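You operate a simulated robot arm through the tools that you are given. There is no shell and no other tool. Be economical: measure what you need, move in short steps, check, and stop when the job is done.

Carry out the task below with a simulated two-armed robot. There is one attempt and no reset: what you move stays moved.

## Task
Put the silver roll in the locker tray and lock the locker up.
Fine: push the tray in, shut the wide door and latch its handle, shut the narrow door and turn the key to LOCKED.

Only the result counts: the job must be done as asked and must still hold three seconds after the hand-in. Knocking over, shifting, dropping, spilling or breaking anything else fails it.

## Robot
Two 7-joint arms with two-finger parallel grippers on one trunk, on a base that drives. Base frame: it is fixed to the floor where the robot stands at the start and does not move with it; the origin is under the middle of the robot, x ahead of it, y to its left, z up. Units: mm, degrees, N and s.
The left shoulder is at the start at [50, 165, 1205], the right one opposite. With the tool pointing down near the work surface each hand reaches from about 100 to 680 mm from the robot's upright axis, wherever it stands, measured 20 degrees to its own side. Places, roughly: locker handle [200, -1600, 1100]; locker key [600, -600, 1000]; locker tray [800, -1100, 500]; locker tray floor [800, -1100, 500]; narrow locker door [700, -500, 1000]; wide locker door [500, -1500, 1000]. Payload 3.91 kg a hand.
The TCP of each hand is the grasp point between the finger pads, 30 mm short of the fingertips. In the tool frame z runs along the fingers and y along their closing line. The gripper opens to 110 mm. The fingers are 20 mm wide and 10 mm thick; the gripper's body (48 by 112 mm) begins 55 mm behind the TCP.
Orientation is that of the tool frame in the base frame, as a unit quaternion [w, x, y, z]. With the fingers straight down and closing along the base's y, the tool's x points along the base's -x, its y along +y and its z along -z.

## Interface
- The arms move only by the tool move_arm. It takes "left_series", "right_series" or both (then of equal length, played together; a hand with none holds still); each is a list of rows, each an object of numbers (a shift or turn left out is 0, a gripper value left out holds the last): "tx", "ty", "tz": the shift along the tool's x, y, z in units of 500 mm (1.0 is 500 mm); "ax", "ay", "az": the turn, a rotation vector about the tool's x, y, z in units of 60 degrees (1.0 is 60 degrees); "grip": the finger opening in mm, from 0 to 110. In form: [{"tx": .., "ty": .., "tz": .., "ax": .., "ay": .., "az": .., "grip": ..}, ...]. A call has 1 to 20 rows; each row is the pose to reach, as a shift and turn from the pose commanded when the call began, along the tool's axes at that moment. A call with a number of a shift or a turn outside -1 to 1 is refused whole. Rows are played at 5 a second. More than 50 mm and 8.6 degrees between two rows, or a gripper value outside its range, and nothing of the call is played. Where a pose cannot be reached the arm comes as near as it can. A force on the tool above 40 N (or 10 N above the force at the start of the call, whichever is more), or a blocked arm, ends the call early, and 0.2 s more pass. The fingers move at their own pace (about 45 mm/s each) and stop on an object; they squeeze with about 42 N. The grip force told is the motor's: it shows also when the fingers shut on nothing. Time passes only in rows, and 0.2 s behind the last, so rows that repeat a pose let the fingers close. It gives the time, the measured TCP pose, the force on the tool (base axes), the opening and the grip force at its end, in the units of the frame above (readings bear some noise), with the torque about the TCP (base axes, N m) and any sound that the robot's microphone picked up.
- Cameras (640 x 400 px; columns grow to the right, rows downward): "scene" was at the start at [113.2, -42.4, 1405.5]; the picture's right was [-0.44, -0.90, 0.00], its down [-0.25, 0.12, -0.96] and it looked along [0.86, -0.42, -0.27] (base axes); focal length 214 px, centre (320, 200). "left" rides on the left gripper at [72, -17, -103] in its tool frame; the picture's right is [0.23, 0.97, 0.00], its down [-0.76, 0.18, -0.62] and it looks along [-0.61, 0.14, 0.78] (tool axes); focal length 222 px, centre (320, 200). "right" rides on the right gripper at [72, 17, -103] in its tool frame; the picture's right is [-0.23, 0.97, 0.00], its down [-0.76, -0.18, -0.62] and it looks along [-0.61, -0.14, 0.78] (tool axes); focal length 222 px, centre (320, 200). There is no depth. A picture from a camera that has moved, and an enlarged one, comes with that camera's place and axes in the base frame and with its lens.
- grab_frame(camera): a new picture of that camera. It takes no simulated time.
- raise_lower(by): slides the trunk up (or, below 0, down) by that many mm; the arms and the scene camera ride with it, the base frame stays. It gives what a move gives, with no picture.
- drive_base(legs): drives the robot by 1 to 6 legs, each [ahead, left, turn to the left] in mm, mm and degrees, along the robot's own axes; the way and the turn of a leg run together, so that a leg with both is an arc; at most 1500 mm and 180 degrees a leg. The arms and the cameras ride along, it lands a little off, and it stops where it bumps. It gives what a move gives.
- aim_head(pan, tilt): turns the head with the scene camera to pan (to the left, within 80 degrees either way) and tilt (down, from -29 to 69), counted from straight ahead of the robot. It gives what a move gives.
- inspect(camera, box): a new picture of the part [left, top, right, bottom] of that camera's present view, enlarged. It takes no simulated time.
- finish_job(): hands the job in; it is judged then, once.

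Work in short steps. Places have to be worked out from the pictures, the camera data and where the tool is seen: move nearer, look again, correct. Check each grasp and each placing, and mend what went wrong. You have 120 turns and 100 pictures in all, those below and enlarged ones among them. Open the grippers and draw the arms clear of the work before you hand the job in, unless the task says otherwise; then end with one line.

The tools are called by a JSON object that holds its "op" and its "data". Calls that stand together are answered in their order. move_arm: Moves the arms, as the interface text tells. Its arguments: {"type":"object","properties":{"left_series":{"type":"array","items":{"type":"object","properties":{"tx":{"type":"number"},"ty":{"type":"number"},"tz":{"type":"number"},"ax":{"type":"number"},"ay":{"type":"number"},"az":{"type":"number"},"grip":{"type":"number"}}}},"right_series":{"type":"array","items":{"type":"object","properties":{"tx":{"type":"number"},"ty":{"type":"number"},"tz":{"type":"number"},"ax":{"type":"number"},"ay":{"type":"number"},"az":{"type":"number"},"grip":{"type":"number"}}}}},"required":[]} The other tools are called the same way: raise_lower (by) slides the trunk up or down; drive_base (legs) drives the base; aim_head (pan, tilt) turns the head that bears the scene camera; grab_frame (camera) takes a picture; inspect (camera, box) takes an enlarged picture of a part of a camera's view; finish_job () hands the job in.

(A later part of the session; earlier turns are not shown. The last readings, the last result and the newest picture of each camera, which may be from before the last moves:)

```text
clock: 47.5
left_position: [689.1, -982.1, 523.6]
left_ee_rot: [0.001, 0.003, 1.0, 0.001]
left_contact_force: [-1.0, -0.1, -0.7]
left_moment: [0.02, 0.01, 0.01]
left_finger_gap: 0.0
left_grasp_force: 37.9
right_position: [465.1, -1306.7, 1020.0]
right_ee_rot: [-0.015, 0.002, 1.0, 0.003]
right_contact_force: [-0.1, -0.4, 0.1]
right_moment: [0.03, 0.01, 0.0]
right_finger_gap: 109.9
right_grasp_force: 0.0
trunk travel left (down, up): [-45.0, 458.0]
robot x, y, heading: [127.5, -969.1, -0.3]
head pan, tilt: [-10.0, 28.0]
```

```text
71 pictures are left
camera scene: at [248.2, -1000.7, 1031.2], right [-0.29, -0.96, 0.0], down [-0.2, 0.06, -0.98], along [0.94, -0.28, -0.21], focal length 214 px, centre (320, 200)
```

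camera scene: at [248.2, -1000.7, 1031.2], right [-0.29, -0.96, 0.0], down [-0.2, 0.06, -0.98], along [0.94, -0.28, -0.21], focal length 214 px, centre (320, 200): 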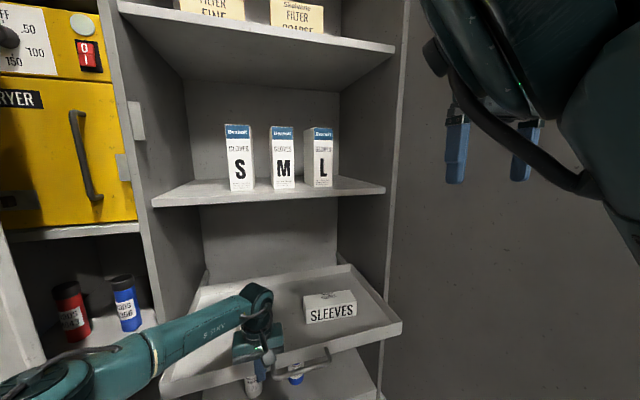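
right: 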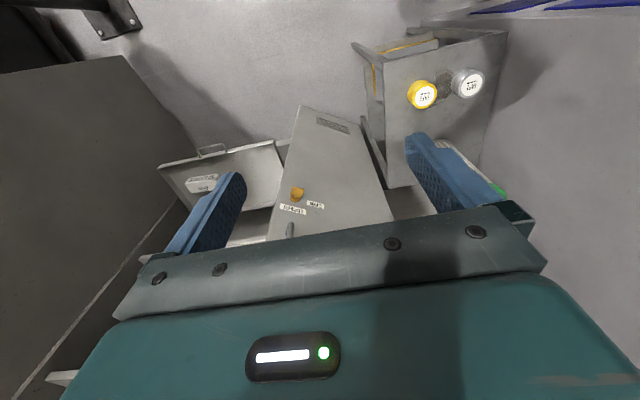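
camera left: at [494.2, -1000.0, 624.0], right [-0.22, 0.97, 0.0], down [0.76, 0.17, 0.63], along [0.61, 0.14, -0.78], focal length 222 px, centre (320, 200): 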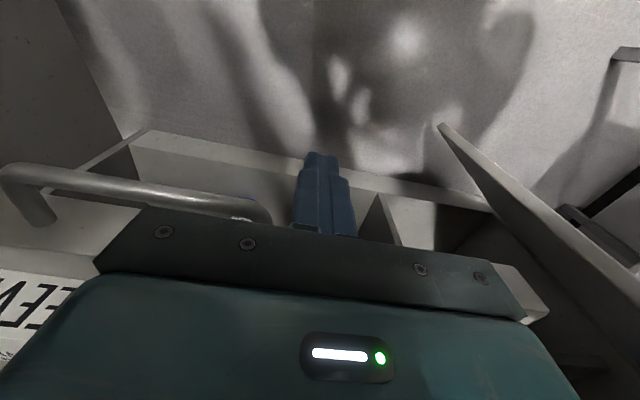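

The tray slides with hardly any force. I continue pushing.

{"op": "move_arm", "data": {"left_series": [{"tx": -0.03}, {"tx": -0.06}, {"tx": -0.09}, {"tx": -0.12}, {"tx": -0.15}, {"tx": -0.18}, {"tx": -0.21}, {"tx": -0.23}, {"tx": -0.23}]}}

{"op": "grab_frame", "data": {"camera": "scene"}}

{"op": "grab_frame", "data": {"camera": "left"}}

```text
clock: 49.5
left_position: [733.9, -976.5, 535.1]
left_ee_rot: [0.001, 0.002, 1.0, 0.002]
left_contact_force: [-1.4, -1.2, 0.2]
left_moment: [0.01, -0.03, 0.04]
left_finger_gap: 0.1
left_grasp_force: 37.7
left hand out of reach, approached as far as the arm can: row 3, 4, 5, 6, 7, 8, 9
right_position: [464.6, -1306.3, 1020.7]
right_ee_rot: [-0.015, 0.001, 1.0, 0.003]
right_contact_force: [-0.3, 0.3, 0.1]
right_moment: [0.03, -0.02, 0.0]
right_finger_gap: 110.1
right_grasp_force: 0.1
trunk travel left (down, up): [-45.0, 458.0]
robot x, y, heading: [128.5, -970.7, 0.3]
head pan, tilt: [-10.0, 28.0]
```

```text
70 pictures are left
camera scene: at [248.3, -1000.6, 1031.4], right [-0.29, -0.96, 0.0], down [-0.2, 0.06, -0.98], along [0.94, -0.28, -0.21], focal length 214 px, centre (320, 200)
```

scene: 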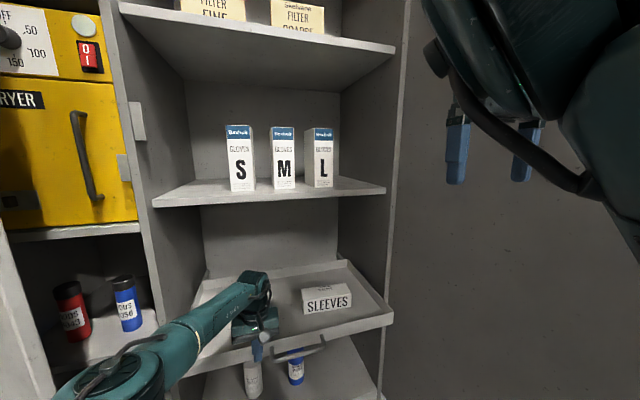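

```text
69 pictures are left
camera left: at [660.8, -994.0, 637.0], right [-0.22, 0.97, 0.0], down [0.76, 0.17, 0.63], along [0.61, 0.14, -0.78], focal length 222 px, centre (320, 200)
```

left: 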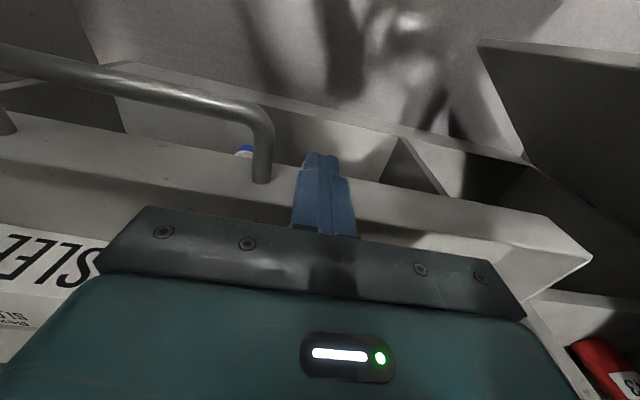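

At the reach limit here; I'll drive the base 60 mm ahead (the hand pushes the tray along), then check.

{"op": "drive_base", "data": {"legs": [[60, 0, 0]]}}

{"op": "grab_frame", "data": {"camera": "scene"}}

{"op": "grab_frame", "data": {"camera": "left"}}

```text
clock: 50.4
left_position: [794.1, -976.1, 534.0]
left_ee_rot: [0.0, 0.002, 1.0, 0.001]
left_contact_force: [0.2, 0.7, -0.6]
left_moment: [-0.02, 0.01, -0.03]
left_finger_gap: 0.0
left_grasp_force: 37.5
right_position: [525.4, -1307.6, 1021.7]
right_ee_rot: [-0.016, 0.0, 1.0, 0.002]
right_contact_force: [0.6, 0.3, -0.1]
right_moment: [-0.02, 0.02, -0.01]
right_finger_gap: 109.9
right_grasp_force: 0.0
trunk travel left (down, up): [-45.0, 458.0]
robot x, y, heading: [192.5, -972.9, 0.2]
head pan, tilt: [-10.0, 28.0]
```

```text
68 pictures are left
camera scene: at [308.4, -1000.3, 1031.4], right [-0.29, -0.96, 0.0], down [-0.2, 0.06, -0.98], along [0.94, -0.28, -0.21], focal length 214 px, centre (320, 200)
```

scene: 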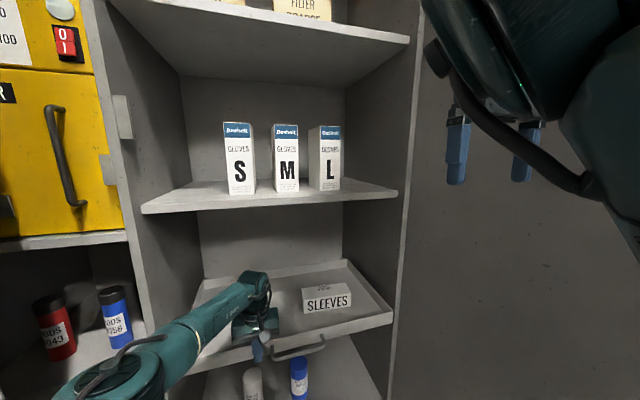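

```text
67 pictures are left
camera left: at [720.9, -993.4, 637.1], right [-0.22, 0.97, 0.0], down [0.76, 0.17, 0.62], along [0.61, 0.14, -0.78], focal length 222 px, centre (320, 200)
```

left: 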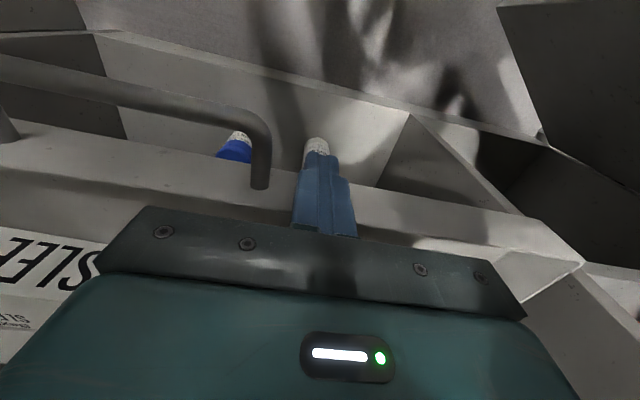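

Still no stop. I push on another 50 mm by driving.

{"op": "drive_base", "data": {"legs": [[50, 0, 0]]}}

{"op": "grab_frame", "data": {"camera": "scene"}}

```text
clock: 51.4
left_position: [845.2, -975.8, 533.8]
left_ee_rot: [0.001, 0.002, 1.0, 0.002]
left_contact_force: [-0.8, -0.7, 1.1]
left_moment: [-0.01, -0.01, 0.01]
left_finger_gap: 0.0
left_grasp_force: 37.6
right_position: [577.5, -1306.4, 1019.5]
right_ee_rot: [-0.019, 0.001, 1.0, 0.003]
right_contact_force: [0.5, -0.9, -0.1]
right_moment: [-0.02, -0.01, -0.01]
right_finger_gap: 110.0
right_grasp_force: 0.1
trunk travel left (down, up): [-45.0, 458.0]
robot x, y, heading: [241.6, -972.2, 0.2]
head pan, tilt: [-10.0, 28.0]
```

```text
66 pictures are left
camera scene: at [358.8, -999.5, 1030.4], right [-0.28, -0.96, 0.0], down [-0.21, 0.06, -0.98], along [0.94, -0.27, -0.22], focal length 214 px, centre (320, 200)
```

scene: 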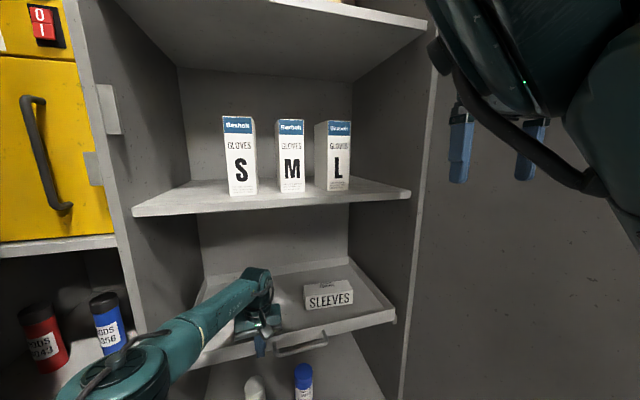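

Tray front is about level with the frame, but the handle still protrudes. I push another 40 mm.

{"op": "drive_base", "data": {"legs": [[40, 0, 0]]}}

{"op": "grab_frame", "data": {"camera": "scene"}}

{"op": "grab_frame", "data": {"camera": "left"}}

```text
clock: 52.2
left_position: [883.8, -975.9, 534.8]
left_ee_rot: [0.001, 0.002, 1.0, 0.002]
left_contact_force: [0.1, 0.7, 0.0]
left_moment: [0.02, 0.0, 0.01]
left_finger_gap: 0.2
left_grasp_force: 37.9
right_position: [617.4, -1307.0, 1016.9]
right_ee_rot: [-0.023, -0.001, 1.0, 0.004]
right_contact_force: [0.7, -0.5, -0.7]
right_moment: [-0.02, 0.02, -0.01]
right_finger_gap: 109.8
right_grasp_force: 0.1
trunk travel left (down, up): [-45.0, 458.0]
robot x, y, heading: [278.1, -972.6, -0.1]
head pan, tilt: [-10.0, 28.0]
```

```text
65 pictures are left
camera scene: at [399.0, -998.6, 1029.3], right [-0.27, -0.96, 0.0], down [-0.22, 0.06, -0.97], along [0.94, -0.26, -0.23], focal length 214 px, centre (320, 200)
```

scene: 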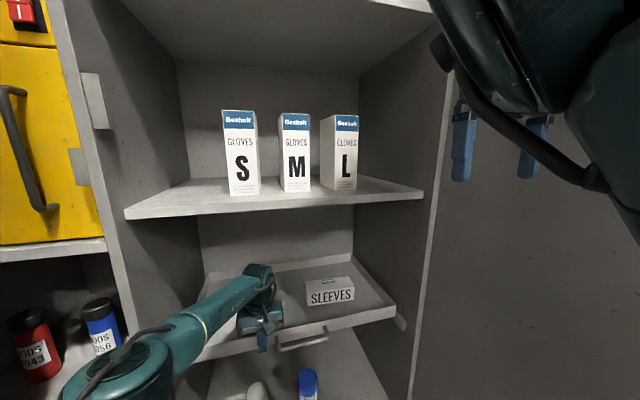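

```text
64 pictures are left
camera left: at [811.1, -992.8, 637.0], right [-0.22, 0.97, 0.0], down [0.76, 0.17, 0.63], along [0.61, 0.14, -0.78], focal length 222 px, centre (320, 200)
```

left: 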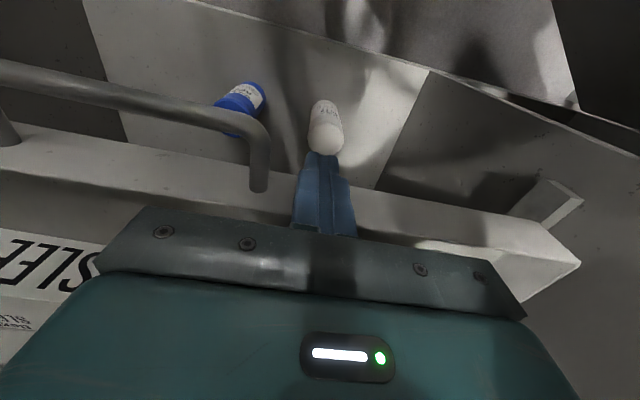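

The tray rails' front ends are now visible beyond the rim, so it's inside the locker; no end stop yet. I continue in 30 mm steps till a stop shows.

{"op": "drive_base", "data": {"legs": [[30, 0, 0]]}}

{"op": "grab_frame", "data": {"camera": "scene"}}

```text
clock: 53.0
left_position: [892.0, -977.1, 534.7]
left_ee_rot: [-0.012, 0.002, 1.0, 0.005]
left_contact_force: [-1.8, -0.6, -0.8]
left_moment: [-0.02, 0.01, 0.0]
left_finger_gap: 0.1
left_grasp_force: 37.2
right_position: [634.4, -1306.7, 1011.2]
right_ee_rot: [-0.033, -0.001, 0.999, 0.002]
right_contact_force: [-0.2, 0.3, 0.3]
right_moment: [0.02, 0.03, -0.01]
right_finger_gap: 109.7
right_grasp_force: 0.2
trunk travel left (down, up): [-45.0, 458.0]
robot x, y, heading: [294.1, -971.8, 0.1]
head pan, tilt: [-10.0, 28.0]
stopped in leg 1: the force on the tool passed its limit (the readings are from after the stop); the commanded pose is now the measured one
```

```text
63 pictures are left
camera scene: at [412.7, -996.4, 1025.1], right [-0.25, -0.97, 0.0], down [-0.27, 0.07, -0.96], along [0.93, -0.24, -0.27], focal length 214 px, centre (320, 200)
```

scene: 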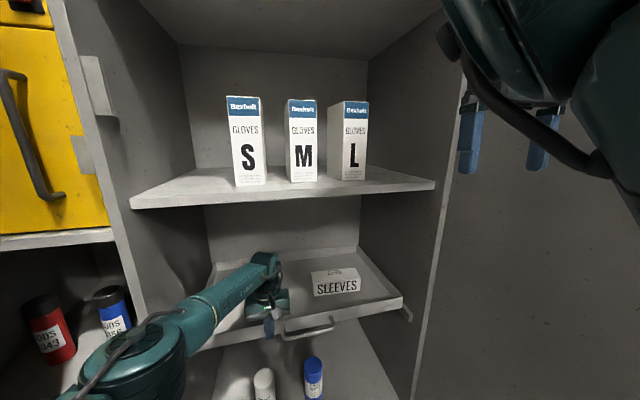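

The tray hit its end stop. I'll drive straight back 330 mm, the way I came, and look.

{"op": "drive_base", "data": {"legs": [[-330, 0, 0]]}}

{"op": "aim_head", "data": {"pan": -15, "tilt": 25}}

{"op": "grab_frame", "data": {"camera": "scene"}}

```text
clock: 55.2
left_position: [563.4, -977.9, 534.9]
left_ee_rot: [-0.011, 0.003, 1.0, 0.004]
left_contact_force: [0.4, 0.8, 0.3]
left_moment: [0.0, -0.02, 0.01]
left_finger_gap: 0.0
left_grasp_force: 37.5
right_position: [305.6, -1309.0, 1010.2]
right_ee_rot: [-0.033, 0.0, 0.999, 0.004]
right_contact_force: [0.0, -0.4, -0.3]
right_moment: [0.0, -0.01, 0.0]
right_finger_gap: 110.0
right_grasp_force: 0.1
trunk travel left (down, up): [-45.0, 458.0]
robot x, y, heading: [-37.6, -971.8, 0.2]
head pan, tilt: [-10.0, 28.0]
```

```text
clock: 55.9
left_position: [561.9, -976.8, 532.9]
left_ee_rot: [-0.012, 0.003, 1.0, 0.005]
left_contact_force: [-1.0, 0.2, 0.1]
left_moment: [0.0, 0.03, 0.0]
left_finger_gap: 0.2
left_grasp_force: 38.2
right_position: [305.4, -1309.1, 1010.7]
right_ee_rot: [-0.035, 0.001, 0.999, 0.005]
right_contact_force: [-0.2, -0.4, 0.1]
right_moment: [-0.01, -0.02, -0.02]
right_finger_gap: 109.7
right_grasp_force: 0.1
trunk travel left (down, up): [-45.0, 458.0]
robot x, y, heading: [-36.9, -971.8, -0.1]
head pan, tilt: [-15.0, 25.0]
```

```text
62 pictures are left
camera scene: at [83.0, -999.1, 1022.9], right [-0.27, -0.96, 0.0], down [-0.29, 0.08, -0.95], along [0.92, -0.26, -0.3], focal length 214 px, centre (320, 200)
```

scene: 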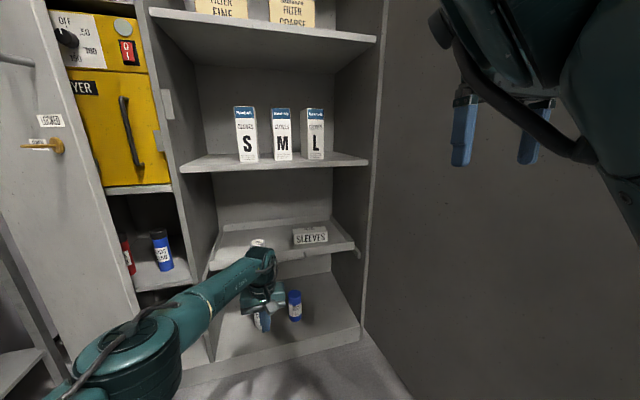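

The tray is fully in with the roll and box standing. Now the wide door: I'll tuck the left hand back, raise the trunk, and drive back and right to see the door's outer face and handle.

{"op": "move_arm", "data": {"left_series": [{"tx": 0.08, "tz": -0.05}, {"tx": 0.16, "tz": -0.1}, {"tx": 0.24, "tz": -0.16}, {"tx": 0.32, "tz": -0.22}, {"tx": 0.4, "tz": -0.28}]}}

{"op": "raise_lower", "data": {"by": 300}}

{"op": "drive_base", "data": {"legs": [[-500, 0, 0], [0, -700, 0]]}}

{"op": "aim_head", "data": {"pan": 0, "tilt": 15}}

{"op": "grab_frame", "data": {"camera": "scene"}}

```text
clock: 57.1
left_position: [364.2, -976.6, 681.4]
left_ee_rot: [-0.011, 0.001, 1.0, 0.005]
left_contact_force: [0.8, -0.4, -0.6]
left_moment: [-0.03, -0.03, -0.01]
left_finger_gap: 0.0
left_grasp_force: 38.1
right_position: [305.1, -1308.8, 1009.6]
right_ee_rot: [-0.035, 0.0, 0.999, 0.004]
right_contact_force: [0.3, 0.0, 0.7]
right_moment: [0.0, 0.04, -0.02]
right_finger_gap: 110.0
right_grasp_force: 0.1
trunk travel left (down, up): [-45.0, 458.0]
robot x, y, heading: [-39.8, -971.6, 0.3]
head pan, tilt: [-15.0, 25.0]
```

```text
clock: 60.1
left_position: [365.5, -977.9, 981.6]
left_ee_rot: [-0.011, 0.003, 1.0, 0.005]
left_contact_force: [-0.4, 0.0, 0.7]
left_moment: [-0.03, 0.0, 0.01]
left_finger_gap: 0.3
left_grasp_force: 37.6
right_position: [306.8, -1309.1, 1308.9]
right_ee_rot: [-0.035, 0.001, 0.999, 0.004]
right_contact_force: [-0.1, -0.1, 0.7]
right_moment: [-0.01, -0.02, 0.04]
right_finger_gap: 109.9
right_grasp_force: 0.2
trunk travel left (down, up): [-345.0, 158.0]
robot x, y, heading: [-36.7, -973.1, -0.1]
head pan, tilt: [-15.0, 25.0]
```

```text
clock: 64.2
left_position: [-125.0, -1111.7, 981.7]
left_ee_rot: [-0.011, -0.008, 1.0, 0.003]
left_contact_force: [-0.1, -0.6, -0.6]
left_moment: [-0.04, -0.01, -0.03]
left_finger_gap: 0.1
left_grasp_force: 37.9
right_position: [-176.8, -1442.4, 1312.7]
right_ee_rot: [-0.035, -0.012, 0.999, 0.005]
right_contact_force: [-4.2, 3.7, 13.0]
right_moment: [-0.76, 0.01, -0.08]
right_finger_gap: 108.4
right_grasp_force: 0.1
trunk travel left (down, up): [-345.0, 158.0]
robot x, y, heading: [-523.2, -1121.8, 1.1]
head pan, tilt: [-15.0, 25.0]
stopped in leg 2: the force on the tool passed its limit (the readings are from after the stop); the commanded pose is now the measured one
```

```text
clock: 65.0
left_position: [-125.1, -1111.3, 982.6]
left_ee_rot: [-0.011, -0.008, 1.0, 0.004]
left_contact_force: [0.5, -0.3, -0.4]
left_moment: [-0.01, 0.0, -0.02]
left_finger_gap: 0.1
left_grasp_force: 37.7
right_position: [-176.4, -1442.6, 1312.4]
right_ee_rot: [-0.034, -0.012, 0.999, 0.006]
right_contact_force: [-0.6, 3.0, 20.6]
right_moment: [-1.22, -0.2, -0.13]
right_finger_gap: 108.8
right_grasp_force: 0.0
trunk travel left (down, up): [-345.0, 158.0]
robot x, y, heading: [-527.8, -1117.2, 1.2]
head pan, tilt: [0.0, 15.0]
```

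```text
61 pictures are left
camera scene: at [-405.2, -1128.8, 1331.8], right [-0.13, -0.99, 0.0], down [-0.21, 0.03, -0.98], along [0.97, -0.13, -0.21], focal length 214 px, centre (320, 200)
```

scene: 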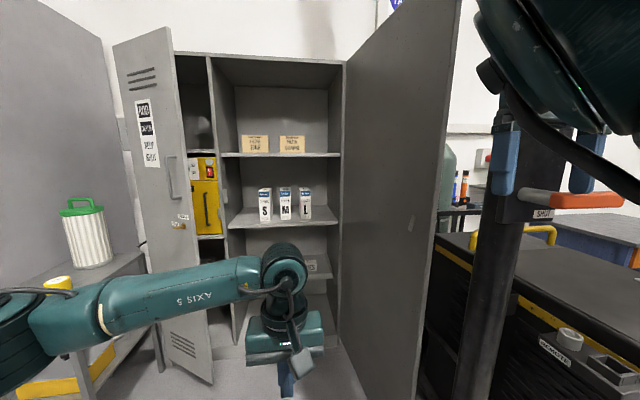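

The right fingers hit a post with an orange lever. I look closely before moving anything.

{"op": "inspect", "data": {"camera": "scene", "box": [440, 60, 640, 300]}}

{"op": "grab_frame", "data": {"camera": "right"}}

```text
1.67 times, centred on (540, 180) of scene
camera zoom: at [-405.2, -1128.8, 1331.8], right [-0.13, -0.99, 0.0], down [-0.21, 0.03, -0.98], along [0.97, -0.13, -0.21], focal length 358 px, centre (-47, 233)
```

zoom: 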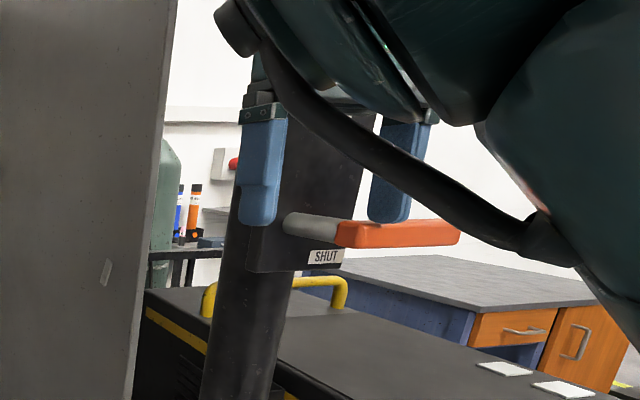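

```text
59 pictures are left
camera right: at [-240.6, -1426.4, 1419.4], right [0.2, 0.98, 0.0], down [0.81, -0.17, 0.57], along [0.56, -0.12, -0.82], focal length 222 px, centre (320, 200)
```

right: 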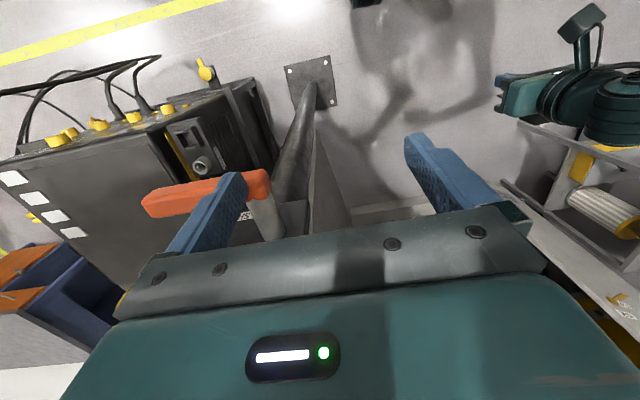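

The outer right finger rests on the lever from above (20 N upward reaction). I'll lift that hand straight up, then look at the lever again.

{"op": "move_arm", "data": {"right_series": [{"tz": -0.04}, {"tz": -0.1}, {"tz": -0.16}, {"tz": -0.22}, {"tz": -0.22}]}}

{"op": "grab_frame", "data": {"camera": "scene"}}

{"op": "grab_frame", "data": {"camera": "right"}}

```text
clock: 66.2
left_position: [-125.1, -1112.5, 980.3]
left_ee_rot: [-0.011, -0.008, 1.0, 0.004]
left_contact_force: [-0.5, 0.0, -0.5]
left_moment: [0.03, -0.02, 0.0]
left_finger_gap: 0.0
left_grasp_force: 37.6
right_position: [-167.2, -1441.3, 1364.2]
right_ee_rot: [-0.033, -0.012, 0.999, 0.005]
right_contact_force: [0.1, -0.1, -0.7]
right_moment: [0.01, 0.01, -0.02]
right_finger_gap: 109.7
right_grasp_force: 0.0
right hand out of reach, approached as far as the arm can: row 3, 4, 5
trunk travel left (down, up): [-345.0, 158.0]
robot x, y, heading: [-526.7, -1117.9, 1.2]
head pan, tilt: [0.0, 15.0]
```

```text
58 pictures are left
camera scene: at [-402.8, -1116.0, 1326.8], right [0.02, -1.0, 0.0], down [-0.26, -0.01, -0.97], along [0.97, 0.02, -0.26], focal length 214 px, centre (320, 200)
```

scene: 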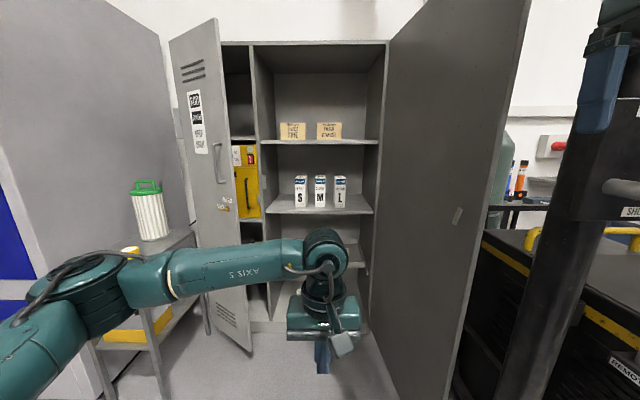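

```text
57 pictures are left
camera right: at [-232.4, -1427.3, 1471.9], right [0.2, 0.98, 0.0], down [0.81, -0.17, 0.57], along [0.56, -0.12, -0.82], focal length 222 px, centre (320, 200)
```

right: 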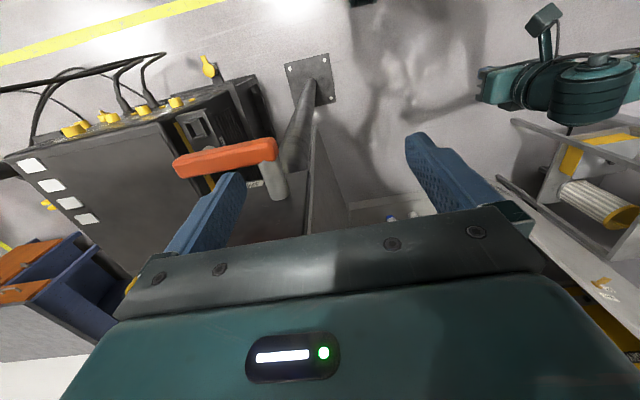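

The lever is still horizontal beside its SHUT label. I enlarge it to see it properly.

{"op": "aim_head", "data": {"pan": -35, "tilt": 15}}

{"op": "grab_frame", "data": {"camera": "scene"}}

```text
clock: 67.2
left_position: [-123.8, -1113.3, 980.9]
left_ee_rot: [-0.012, -0.008, 1.0, 0.004]
left_contact_force: [-0.5, 0.1, -0.2]
left_moment: [0.02, -0.01, -0.02]
left_finger_gap: 0.0
left_grasp_force: 37.4
right_position: [-167.2, -1441.9, 1365.1]
right_ee_rot: [-0.034, -0.012, 0.999, 0.006]
right_contact_force: [-0.1, -0.7, -0.4]
right_moment: [0.0, 0.0, -0.05]
right_finger_gap: 110.1
right_grasp_force: 0.1
trunk travel left (down, up): [-345.0, 158.0]
robot x, y, heading: [-523.8, -1118.4, 1.1]
head pan, tilt: [-35.0, 15.0]
```

```text
56 pictures are left
camera scene: at [-418.5, -1170.0, 1326.9], right [-0.56, -0.83, 0.0], down [-0.22, 0.14, -0.97], along [0.8, -0.54, -0.26], focal length 214 px, centre (320, 200)
```

scene: 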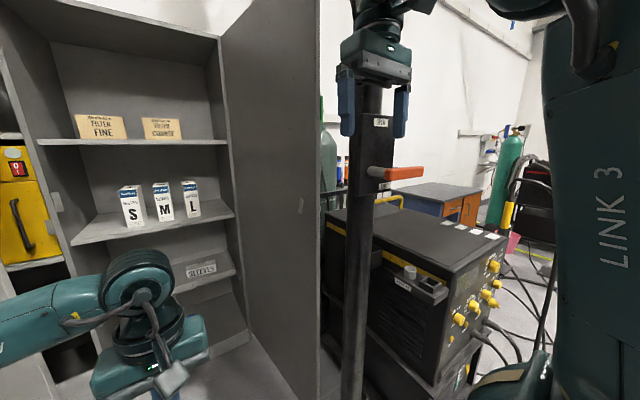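

The lever is at its SHUT mark as labelled (OPEN is above), so nothing was changed. Now I need a look at the door's outer face; first I check the floor to my right.

{"op": "aim_head", "data": {"pan": -78, "tilt": 30}}

{"op": "grab_frame", "data": {"camera": "scene"}}

```text
clock: 68.3
left_position: [-123.4, -1114.3, 981.5]
left_ee_rot: [-0.012, -0.008, 1.0, 0.004]
left_contact_force: [0.0, -0.1, -0.7]
left_moment: [-0.03, -0.02, 0.03]
left_finger_gap: 0.0
left_grasp_force: 38.3
right_position: [-167.6, -1441.7, 1365.1]
right_ee_rot: [-0.034, -0.012, 0.999, 0.007]
right_contact_force: [-0.8, 0.1, -0.5]
right_moment: [-0.03, 0.01, 0.01]
right_finger_gap: 110.0
right_grasp_force: 0.0
trunk travel left (down, up): [-345.0, 158.0]
robot x, y, heading: [-528.8, -1117.6, 1.3]
head pan, tilt: [-78.0, 30.0]
```

```text
55 pictures are left
camera scene: at [-475.4, -1206.1, 1302.7], right [-0.97, -0.23, 0.0], down [-0.11, 0.49, -0.87], along [0.2, -0.84, -0.5], focal length 214 px, centre (320, 200)
```

scene: 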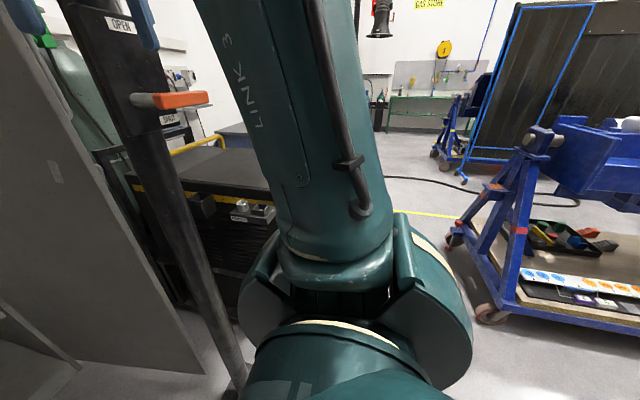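

The floor to the right is free (the blue fixture is beyond x -1300). I'll back up 150 and go right 500, keeping the right hand clear of the pole lever, and look at the door's outer face.

{"op": "drive_base", "data": {"legs": [[-150, 0, 0], [0, -520, 0]]}}

{"op": "aim_head", "data": {"pan": 0, "tilt": 12}}

{"op": "grab_frame", "data": {"camera": "scene"}}

```text
clock: 72.3
left_position: [-256.7, -1634.6, 982.0]
left_ee_rot: [-0.012, -0.013, 1.0, 0.004]
left_contact_force: [0.8, -0.3, 0.9]
left_moment: [0.04, -0.01, -0.01]
left_finger_gap: 0.0
left_grasp_force: 37.8
right_position: [-297.3, -1963.6, 1365.7]
right_ee_rot: [-0.035, -0.018, 0.999, 0.006]
right_contact_force: [0.2, -0.3, -0.3]
right_moment: [0.04, 0.01, 0.01]
right_finger_gap: 110.2
right_grasp_force: 0.1
trunk travel left (down, up): [-345.0, 158.0]
robot x, y, heading: [-657.1, -1642.8, 2.0]
head pan, tilt: [-78.0, 30.0]
```

```text
clock: 73.8
left_position: [-257.2, -1634.7, 980.5]
left_ee_rot: [-0.011, -0.013, 1.0, 0.003]
left_contact_force: [0.1, 0.2, 0.8]
left_moment: [-0.01, 0.01, 0.02]
left_finger_gap: 0.0
left_grasp_force: 37.6
right_position: [-297.1, -1962.6, 1363.9]
right_ee_rot: [-0.034, -0.018, 0.999, 0.006]
right_contact_force: [-0.2, 0.2, -0.3]
right_moment: [-0.01, 0.0, 0.01]
right_finger_gap: 110.1
right_grasp_force: 0.2
trunk travel left (down, up): [-345.0, 158.0]
robot x, y, heading: [-661.6, -1641.4, 1.7]
head pan, tilt: [0.0, 12.0]
```

```text
54 pictures are left
camera scene: at [-536.7, -1639.8, 1331.7], right [0.03, -1.0, 0.0], down [-0.21, -0.01, -0.98], along [0.98, 0.03, -0.21], focal length 214 px, centre (320, 200)
```

scene: 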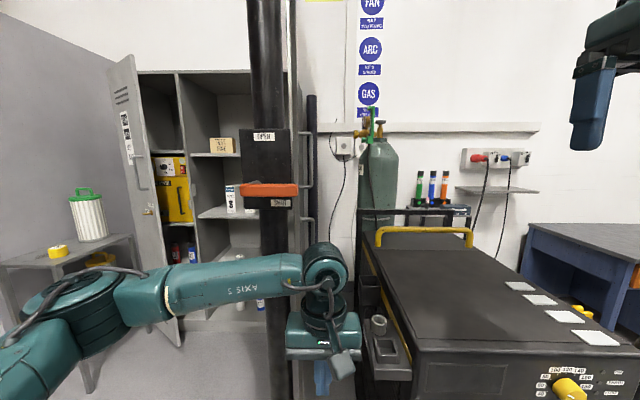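

The door is seen edge-on with handles on its outer side near column 305. I enlarge that.

{"op": "inspect", "data": {"camera": "scene", "box": [240, 80, 400, 280]}}

```text
2.00 times, centred on (320, 180) of scene
camera zoom: at [-536.7, -1639.8, 1331.7], right [0.03, -1.0, 0.0], down [-0.21, -0.01, -0.98], along [0.98, 0.03, -0.21], focal length 429 px, centre (320, 240)
```

zoom: 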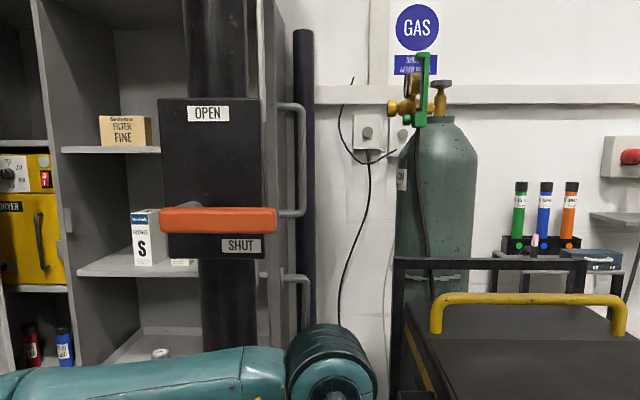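

Free edge now resolved at about (130, -1530), hinge (830, -1430), so the door stands ~98° open, with the pole 200 mm in front of its edge. I move further right to see the outer handles.

{"op": "drive_base", "data": {"legs": [[0, -400, 0]]}}

{"op": "aim_head", "data": {"pan": 15, "tilt": 12}}

{"op": "grab_frame", "data": {"camera": "scene"}}

{"op": "inspect", "data": {"camera": "scene", "box": [240, 80, 400, 300]}}

```text
clock: 76.3
left_position: [-242.3, -2031.4, 981.8]
left_ee_rot: [-0.012, -0.017, 1.0, 0.004]
left_contact_force: [0.6, -0.4, -0.2]
left_moment: [0.01, -0.01, 0.0]
left_finger_gap: 0.3
left_grasp_force: 38.1
right_position: [-282.4, -2362.6, 1364.5]
right_ee_rot: [-0.034, -0.022, 0.999, 0.006]
right_contact_force: [0.5, -0.1, -0.3]
right_moment: [0.04, -0.02, 0.0]
right_finger_gap: 109.9
right_grasp_force: 0.0
trunk travel left (down, up): [-345.0, 158.0]
robot x, y, heading: [-647.8, -2046.0, 2.4]
head pan, tilt: [0.0, 12.0]
```

```text
clock: 77.1
left_position: [-241.8, -2031.4, 981.3]
left_ee_rot: [-0.011, -0.017, 1.0, 0.005]
left_contact_force: [0.1, -0.7, -0.5]
left_moment: [0.0, -0.03, -0.02]
left_finger_gap: 0.0
left_grasp_force: 37.8
right_position: [-281.0, -2361.8, 1364.9]
right_ee_rot: [-0.035, -0.021, 0.999, 0.006]
right_contact_force: [0.4, 0.6, 0.7]
right_moment: [-0.04, -0.01, 0.05]
right_finger_gap: 110.1
right_grasp_force: 0.0
trunk travel left (down, up): [-345.0, 158.0]
robot x, y, heading: [-648.2, -2047.0, 2.2]
head pan, tilt: [15.0, 12.0]
```

```text
52 pictures are left
camera scene: at [-526.2, -2016.3, 1331.7], right [0.3, -0.95, 0.0], down [-0.2, -0.06, -0.98], along [0.93, 0.29, -0.21], focal length 214 px, centre (320, 200)
```

scene: 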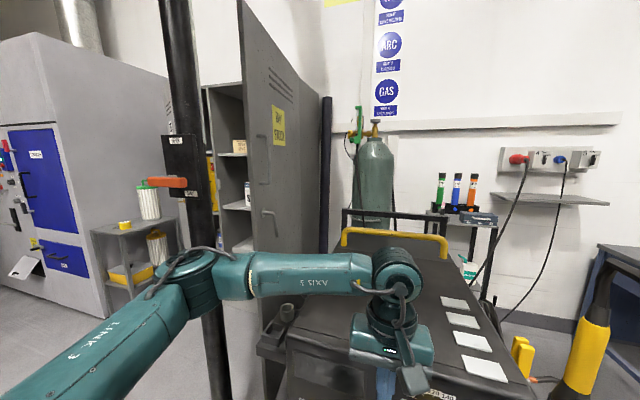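

```text
1.82 times, centred on (320, 190) of scene
camera zoom: at [-526.2, -2016.3, 1331.7], right [0.3, -0.95, 0.0], down [-0.2, -0.06, -0.98], along [0.93, 0.29, -0.21], focal length 390 px, centre (320, 218)
```

zoom: 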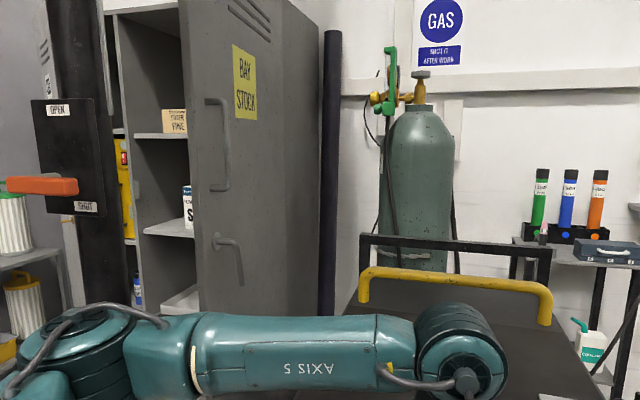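

The outer face shows a fixed D pull handle (z≈1220–1400) and a lever latch (pivot z≈1100, about x 200). Plan: from the front-left, heading -45°, hook the left fingers behind the free edge at z≈1160 and pull it in +y. First I tuck the right hand back and drive to the left side of the pole.

{"op": "move_arm", "data": {"right_series": [{"tx": 0.06, "tz": 0.06}, {"tx": 0.12, "tz": 0.12}, {"tx": 0.18, "tz": 0.18}, {"tx": 0.2, "tz": 0.24}]}}

{"op": "drive_base", "data": {"legs": [[0, 1000, 0], [0, 100, -47]]}}

{"op": "aim_head", "data": {"pan": 0, "tilt": 15}}

{"op": "grab_frame", "data": {"camera": "scene"}}

```text
clock: 78.1
left_position: [-241.8, -2033.8, 981.4]
left_ee_rot: [-0.011, -0.017, 1.0, 0.003]
left_contact_force: [0.0, 0.5, -0.2]
left_moment: [0.02, -0.01, 0.01]
left_finger_gap: 0.1
left_grasp_force: 37.5
right_position: [-362.4, -2401.9, 1251.8]
right_ee_rot: [-0.041, -0.021, 0.999, 0.012]
right_contact_force: [0.0, 0.0, -0.1]
right_moment: [0.0, -0.02, -0.02]
right_finger_gap: 110.2
right_grasp_force: 0.1
right hand out of reach, approached as far as the arm can: row 2, 3, 4
trunk travel left (down, up): [-345.0, 158.0]
robot x, y, heading: [-645.7, -2044.2, 2.3]
head pan, tilt: [15.0, 12.0]
```

```text
clock: 85.4
left_position: [-367.2, -1243.9, 981.0]
left_ee_rot: [-0.009, 0.389, 0.921, 0.009]
left_contact_force: [0.5, 0.7, -0.3]
left_moment: [-0.03, 0.0, -0.01]
left_finger_gap: 0.0
left_grasp_force: 38.1
right_position: [-721.7, -1403.6, 1253.2]
right_ee_rot: [-0.03, 0.384, 0.922, 0.027]
right_contact_force: [-0.3, 0.1, 0.0]
right_moment: [0.01, 0.01, 0.03]
right_finger_gap: 109.8
right_grasp_force: 0.1
trunk travel left (down, up): [-345.0, 158.0]
robot x, y, heading: [-644.5, -955.7, -45.4]
head pan, tilt: [15.0, 12.0]
```

```text
clock: 86.2
left_position: [-367.5, -1242.3, 981.8]
left_ee_rot: [-0.009, 0.389, 0.921, 0.008]
left_contact_force: [0.6, 0.3, 0.0]
left_moment: [0.02, -0.02, 0.01]
left_finger_gap: 0.0
left_grasp_force: 37.5
right_position: [-721.1, -1406.2, 1249.0]
right_ee_rot: [-0.032, 0.385, 0.922, 0.033]
right_contact_force: [0.7, -0.4, 0.4]
right_moment: [0.01, -0.03, 0.0]
right_finger_gap: 110.1
right_grasp_force: 0.2
trunk travel left (down, up): [-345.0, 158.0]
robot x, y, heading: [-649.4, -951.5, -45.5]
head pan, tilt: [0.0, 15.0]
```

```text
50 pictures are left
camera scene: at [-543.4, -1019.5, 1334.1], right [-0.46, -0.89, 0.0], down [-0.16, 0.08, -0.98], along [0.87, -0.45, -0.18], focal length 214 px, centre (320, 200)
```

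scene: 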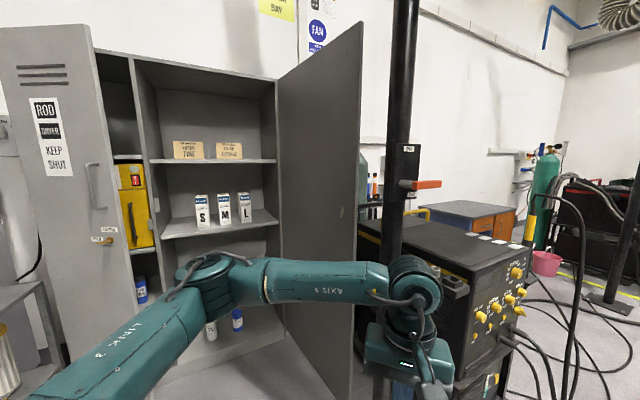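

Free edge confirmed around (120, -1531). I'll now swing the left tool to horizontal (pointing ahead), raising it to z≈1160.

{"op": "move_arm", "data": {"left_series": [{"tx": -0.05, "tz": -0.05, "ay": -0.14}, {"tx": -0.1, "tz": -0.1, "ay": -0.28}, {"tx": -0.15, "tz": -0.15, "ay": -0.42}, {"tx": -0.2, "tz": -0.2, "ay": -0.56}, {"tx": -0.25, "tz": -0.25, "ay": -0.7}, {"tx": -0.3, "tz": -0.3, "ay": -0.84}, {"tx": -0.35, "tz": -0.34, "ay": -0.98}, {"tx": -0.36, "tz": -0.36, "ay": -1.0}]}}

{"op": "move_arm", "data": {"left_series": [{"ay": -0.13}, {"ay": -0.26}, {"ay": -0.39}, {"ay": -0.5}, {"ay": -0.5}]}}

{"op": "grab_frame", "data": {"camera": "left"}}

{"op": "grab_frame", "data": {"camera": "scene"}}

```text
clock: 88.0
left_position: [-240.9, -1377.3, 1156.9]
left_ee_rot: [0.454, 0.342, 0.801, -0.188]
left_contact_force: [0.4, 0.5, 0.8]
left_moment: [-0.02, 0.03, 0.0]
left_finger_gap: 0.0
left_grasp_force: 37.6
right_position: [-722.0, -1404.5, 1249.8]
right_ee_rot: [-0.03, 0.386, 0.921, 0.034]
right_contact_force: [0.4, -0.1, -0.2]
right_moment: [-0.02, -0.03, 0.0]
right_finger_gap: 109.9
right_grasp_force: 0.1
trunk travel left (down, up): [-345.0, 158.0]
robot x, y, heading: [-647.1, -955.0, -45.7]
head pan, tilt: [0.0, 15.0]
```

```text
clock: 89.2
left_position: [-239.4, -1375.9, 1156.4]
left_ee_rot: [0.646, 0.281, 0.657, -0.27]
left_contact_force: [0.2, -1.6, -0.7]
left_moment: [0.03, 0.03, 0.01]
left_finger_gap: 0.1
left_grasp_force: 37.8
right_position: [-721.2, -1404.1, 1250.2]
right_ee_rot: [-0.031, 0.386, 0.921, 0.035]
right_contact_force: [-0.3, -0.2, 0.3]
right_moment: [-0.03, -0.03, 0.0]
right_finger_gap: 109.9
right_grasp_force: 0.1
trunk travel left (down, up): [-345.0, 158.0]
robot x, y, heading: [-646.5, -957.0, -45.7]
head pan, tilt: [0.0, 15.0]
```

```text
49 pictures are left
camera left: at [-325.7, -1312.9, 1085.8], right [0.7, 0.68, -0.22], down [-0.3, 0.55, 0.78], along [0.65, -0.47, 0.59], focal length 222 px, centre (320, 200)
```

left: 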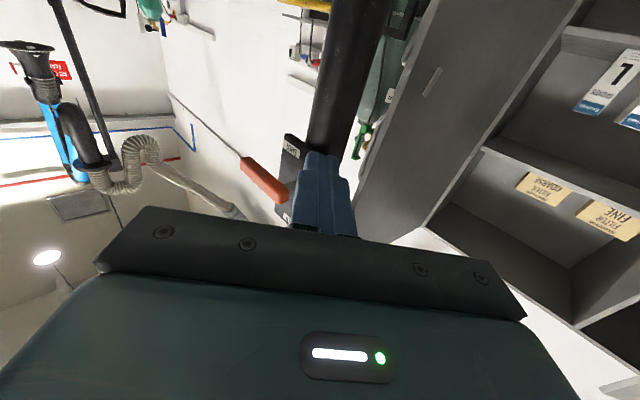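

```text
48 pictures are left
camera scene: at [-543.9, -1020.6, 1332.4], right [-0.47, -0.88, 0.0], down [-0.18, 0.09, -0.98], along [0.87, -0.46, -0.2], focal length 214 px, centre (320, 200)
```

scene: 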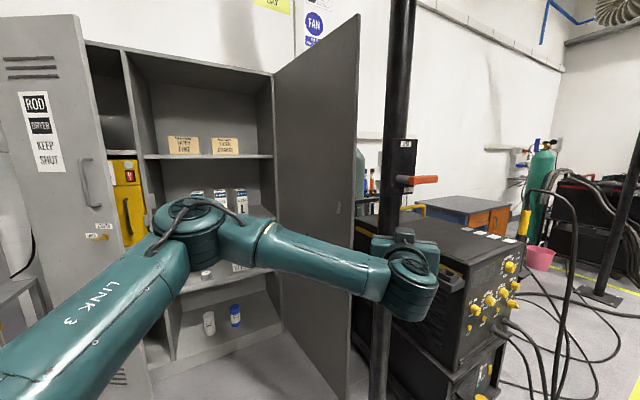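

Tool is horizontal. To fit between pole and door edge I'll roll the hand 90° (narrow side horizontal, camera on the left side), which gives more clearance.

{"op": "move_arm", "data": {"left_series": [{"az": 0.14}, {"az": 0.28}, {"az": 0.42}, {"az": 0.56}, {"az": 0.7}, {"az": 0.84}, {"az": 0.98}, {"az": 1.0}]}}

{"op": "move_arm", "data": {"left_series": [{"az": 0.13}, {"az": 0.26}, {"az": 0.39}, {"az": 0.5}, {"az": 0.5}]}}

{"op": "drive_base", "data": {"legs": [[0, 0, -9.3], [0, 275, 0], [120, 0, 0]]}}

{"op": "grab_frame", "data": {"camera": "left"}}

{"op": "grab_frame", "data": {"camera": "scene"}}

```text
clock: 91.0
left_position: [-239.7, -1376.9, 1156.9]
left_ee_rot: [0.693, 0.572, 0.429, 0.09]
left_contact_force: [-0.4, -0.3, 0.3]
left_moment: [0.0, 0.01, 0.03]
left_finger_gap: 0.1
left_grasp_force: 37.8
right_position: [-721.5, -1404.5, 1249.4]
right_ee_rot: [-0.03, 0.385, 0.922, 0.036]
right_contact_force: [0.7, 0.4, -0.6]
right_moment: [0.01, 0.0, 0.01]
right_finger_gap: 110.2
right_grasp_force: 0.1
trunk travel left (down, up): [-345.0, 158.0]
robot x, y, heading: [-642.5, -951.0, -45.2]
head pan, tilt: [0.0, 15.0]
```

```text
clock: 92.2
left_position: [-240.5, -1377.2, 1156.6]
left_ee_rot: [0.646, 0.664, 0.266, 0.267]
left_contact_force: [-0.1, -0.4, 0.5]
left_moment: [0.0, 0.0, 0.02]
left_finger_gap: 0.0
left_grasp_force: 37.4
right_position: [-722.1, -1405.0, 1250.4]
right_ee_rot: [-0.03, 0.386, 0.921, 0.036]
right_contact_force: [0.1, 0.6, -0.4]
right_moment: [0.01, 0.0, -0.03]
right_finger_gap: 110.2
right_grasp_force: 0.1
trunk travel left (down, up): [-345.0, 158.0]
robot x, y, heading: [-647.0, -954.8, -45.4]
head pan, tilt: [0.0, 15.0]
```

```text
clock: 95.7
left_position: [-16.9, -1379.6, 1156.8]
left_ee_rot: [0.665, 0.685, 0.211, 0.211]
left_contact_force: [0.3, 0.2, -0.2]
left_moment: [-0.01, -0.01, -0.02]
left_finger_gap: 0.0
left_grasp_force: 37.5
right_position: [-498.8, -1327.4, 1248.8]
right_ee_rot: [-0.027, 0.46, 0.886, 0.038]
right_contact_force: [1.0, 0.3, 0.0]
right_moment: [0.05, 0.02, 0.02]
right_finger_gap: 110.1
right_grasp_force: 0.1
trunk travel left (down, up): [-345.0, 158.0]
robot x, y, heading: [-351.0, -892.1, -54.8]
head pan, tilt: [0.0, 15.0]
```

```text
47 pictures are left
camera left: at [-17.5, -1252.5, 1141.6], right [0.19, 0.11, 0.98], down [-0.98, 0.07, 0.19], along [-0.05, -0.99, 0.12], focal length 222 px, centre (320, 200)
```

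left: 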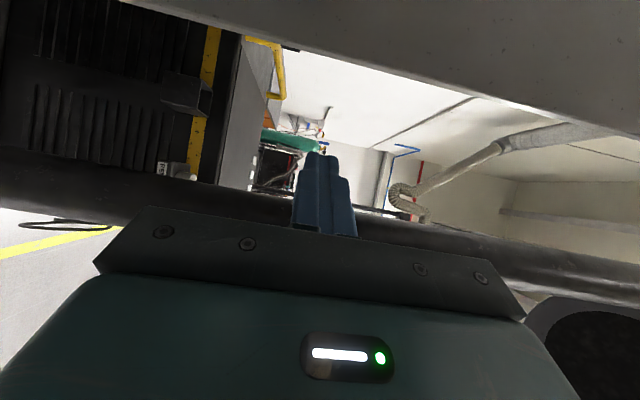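

```text
46 pictures are left
camera scene: at [-257.8, -978.4, 1330.2], right [-0.62, -0.79, 0.0], down [-0.18, 0.14, -0.97], along [0.77, -0.6, -0.22], focal length 214 px, centre (320, 200)
```

scene: 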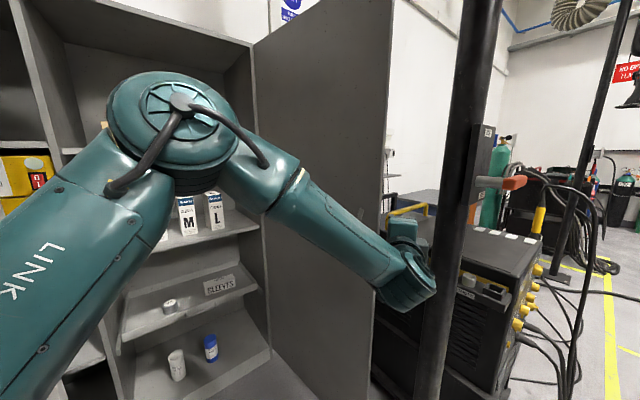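

The wrist camera looks right through the gap: door edge at about (143, -1526), pole surface at x≈-33. I'll advance along the finger axis (24 left, 150 ahead) and recheck.

{"op": "drive_base", "data": {"legs": [[0, 24, 0], [150, 0, 0]]}}

{"op": "grab_frame", "data": {"camera": "left"}}

{"op": "grab_frame", "data": {"camera": "scene"}}

```text
clock: 97.5
left_position: [89.0, -1490.5, 1155.5]
left_ee_rot: [0.666, 0.684, 0.21, 0.211]
left_contact_force: [-0.4, 0.7, -0.1]
left_moment: [-0.02, -0.04, 0.0]
left_finger_gap: 0.0
left_grasp_force: 38.1
right_position: [-394.5, -1439.7, 1247.1]
right_ee_rot: [-0.023, 0.463, 0.885, 0.044]
right_contact_force: [0.5, 0.2, -0.6]
right_moment: [0.04, 0.0, 0.0]
right_finger_gap: 109.7
right_grasp_force: 0.0
trunk travel left (down, up): [-345.0, 158.0]
robot x, y, heading: [-242.4, -1006.7, -55.0]
head pan, tilt: [0.0, 15.0]
```

```text
45 pictures are left
camera left: at [89.0, -1364.3, 1141.8], right [0.19, 0.11, 0.98], down [-0.98, 0.07, 0.19], along [-0.05, -0.99, 0.12], focal length 222 px, centre (320, 200)
```

left: 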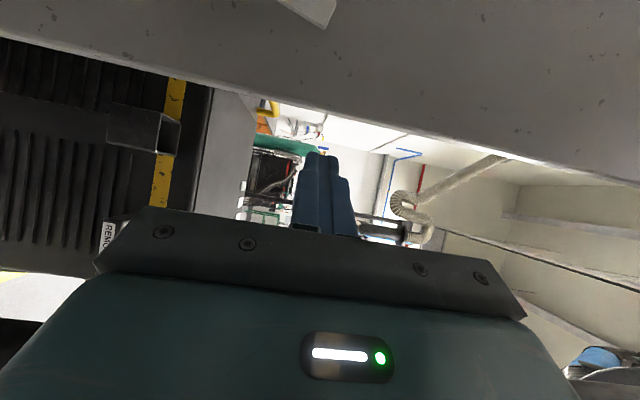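

```text
44 pictures are left
camera scene: at [-153.5, -1093.2, 1328.6], right [-0.65, -0.76, 0.0], down [-0.18, 0.16, -0.97], along [0.74, -0.63, -0.24], focal length 214 px, centre (320, 200)
```

scene: 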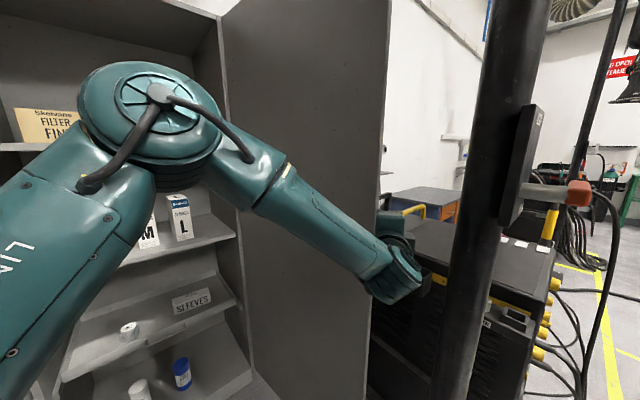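

Edge confirmed at (142, -1526), and the fingers clear it on the right. I advance 65 mm so the tips lie behind the door's outer face.

{"op": "drive_base", "data": {"legs": [[65, 0, 0]]}}

{"op": "grab_frame", "data": {"camera": "left"}}

```text
clock: 98.5
left_position: [125.1, -1543.1, 1156.7]
left_ee_rot: [0.666, 0.684, 0.21, 0.211]
left_contact_force: [-0.4, 0.9, -0.5]
left_moment: [-0.07, -0.02, -0.02]
left_finger_gap: 0.0
left_grasp_force: 37.8
right_position: [-358.5, -1493.4, 1246.0]
right_ee_rot: [-0.022, 0.464, 0.884, 0.048]
right_contact_force: [-0.4, -1.2, -0.7]
right_moment: [0.03, 0.03, -0.02]
right_finger_gap: 109.9
right_grasp_force: 0.1
trunk travel left (down, up): [-345.0, 158.0]
robot x, y, heading: [-198.9, -1058.3, -54.9]
head pan, tilt: [0.0, 15.0]
```

```text
43 pictures are left
camera left: at [126.0, -1416.9, 1141.8], right [0.19, 0.11, 0.98], down [-0.98, 0.07, 0.19], along [-0.05, -0.99, 0.12], focal length 222 px, centre (320, 200)
```

left: 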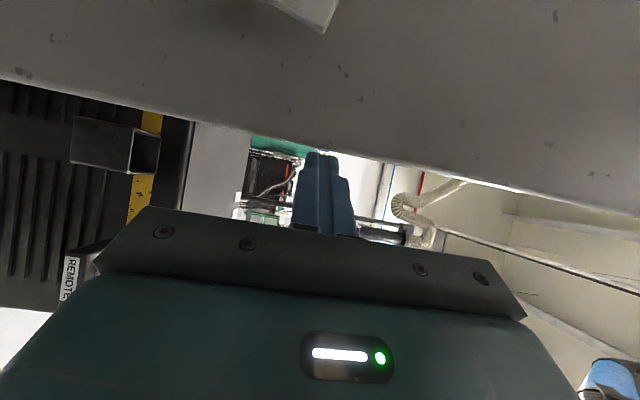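

The finger lies past the edge. I now pull the door by driving 150 mm in +y (back-left), watching force.

{"op": "drive_base", "data": {"legs": [[-123, 86, 0]]}}

{"op": "grab_frame", "data": {"camera": "left"}}

{"op": "grab_frame", "data": {"camera": "scene"}}

```text
clock: 99.8
left_position: [126.2, -1392.1, 1159.4]
left_ee_rot: [0.666, 0.682, 0.213, 0.214]
left_contact_force: [0.4, -0.3, -0.3]
left_moment: [0.01, 0.05, 0.01]
left_finger_gap: 0.0
left_grasp_force: 37.8
right_position: [-360.9, -1343.2, 1245.8]
right_ee_rot: [-0.02, 0.464, 0.884, 0.053]
right_contact_force: [0.4, -0.2, -0.3]
right_moment: [-0.02, -0.02, 0.0]
right_finger_gap: 109.7
right_grasp_force: 0.1
trunk travel left (down, up): [-345.0, 158.0]
robot x, y, heading: [-205.8, -912.2, -54.9]
head pan, tilt: [0.0, 15.0]
```

```text
42 pictures are left
camera left: at [125.5, -1265.8, 1143.0], right [0.19, 0.11, 0.98], down [-0.98, 0.07, 0.18], along [-0.05, -0.99, 0.12], focal length 222 px, centre (320, 200)
```

left: 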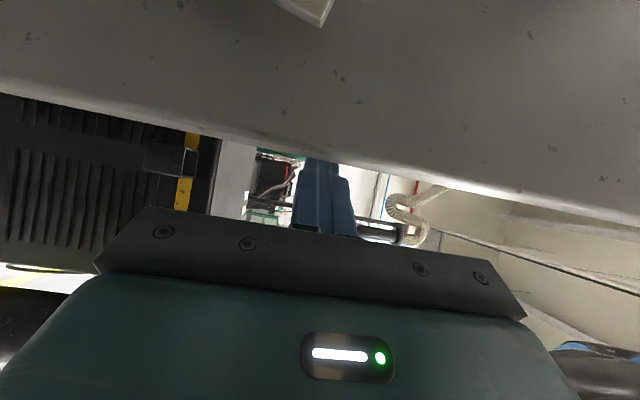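

```text
41 pictures are left
camera scene: at [-123.2, -999.9, 1327.3], right [-0.7, -0.71, 0.0], down [-0.18, 0.18, -0.97], along [0.69, -0.68, -0.26], focal length 214 px, centre (320, 200)
```

scene: 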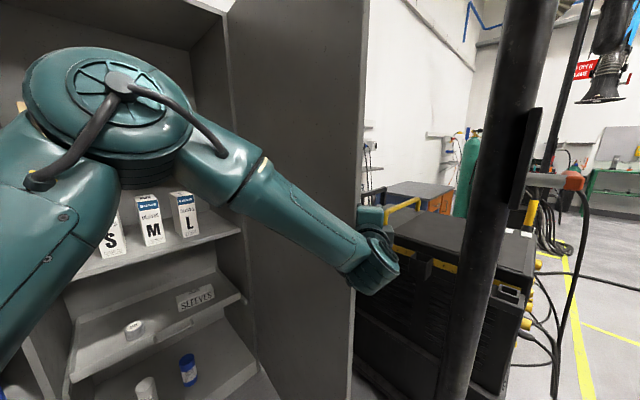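

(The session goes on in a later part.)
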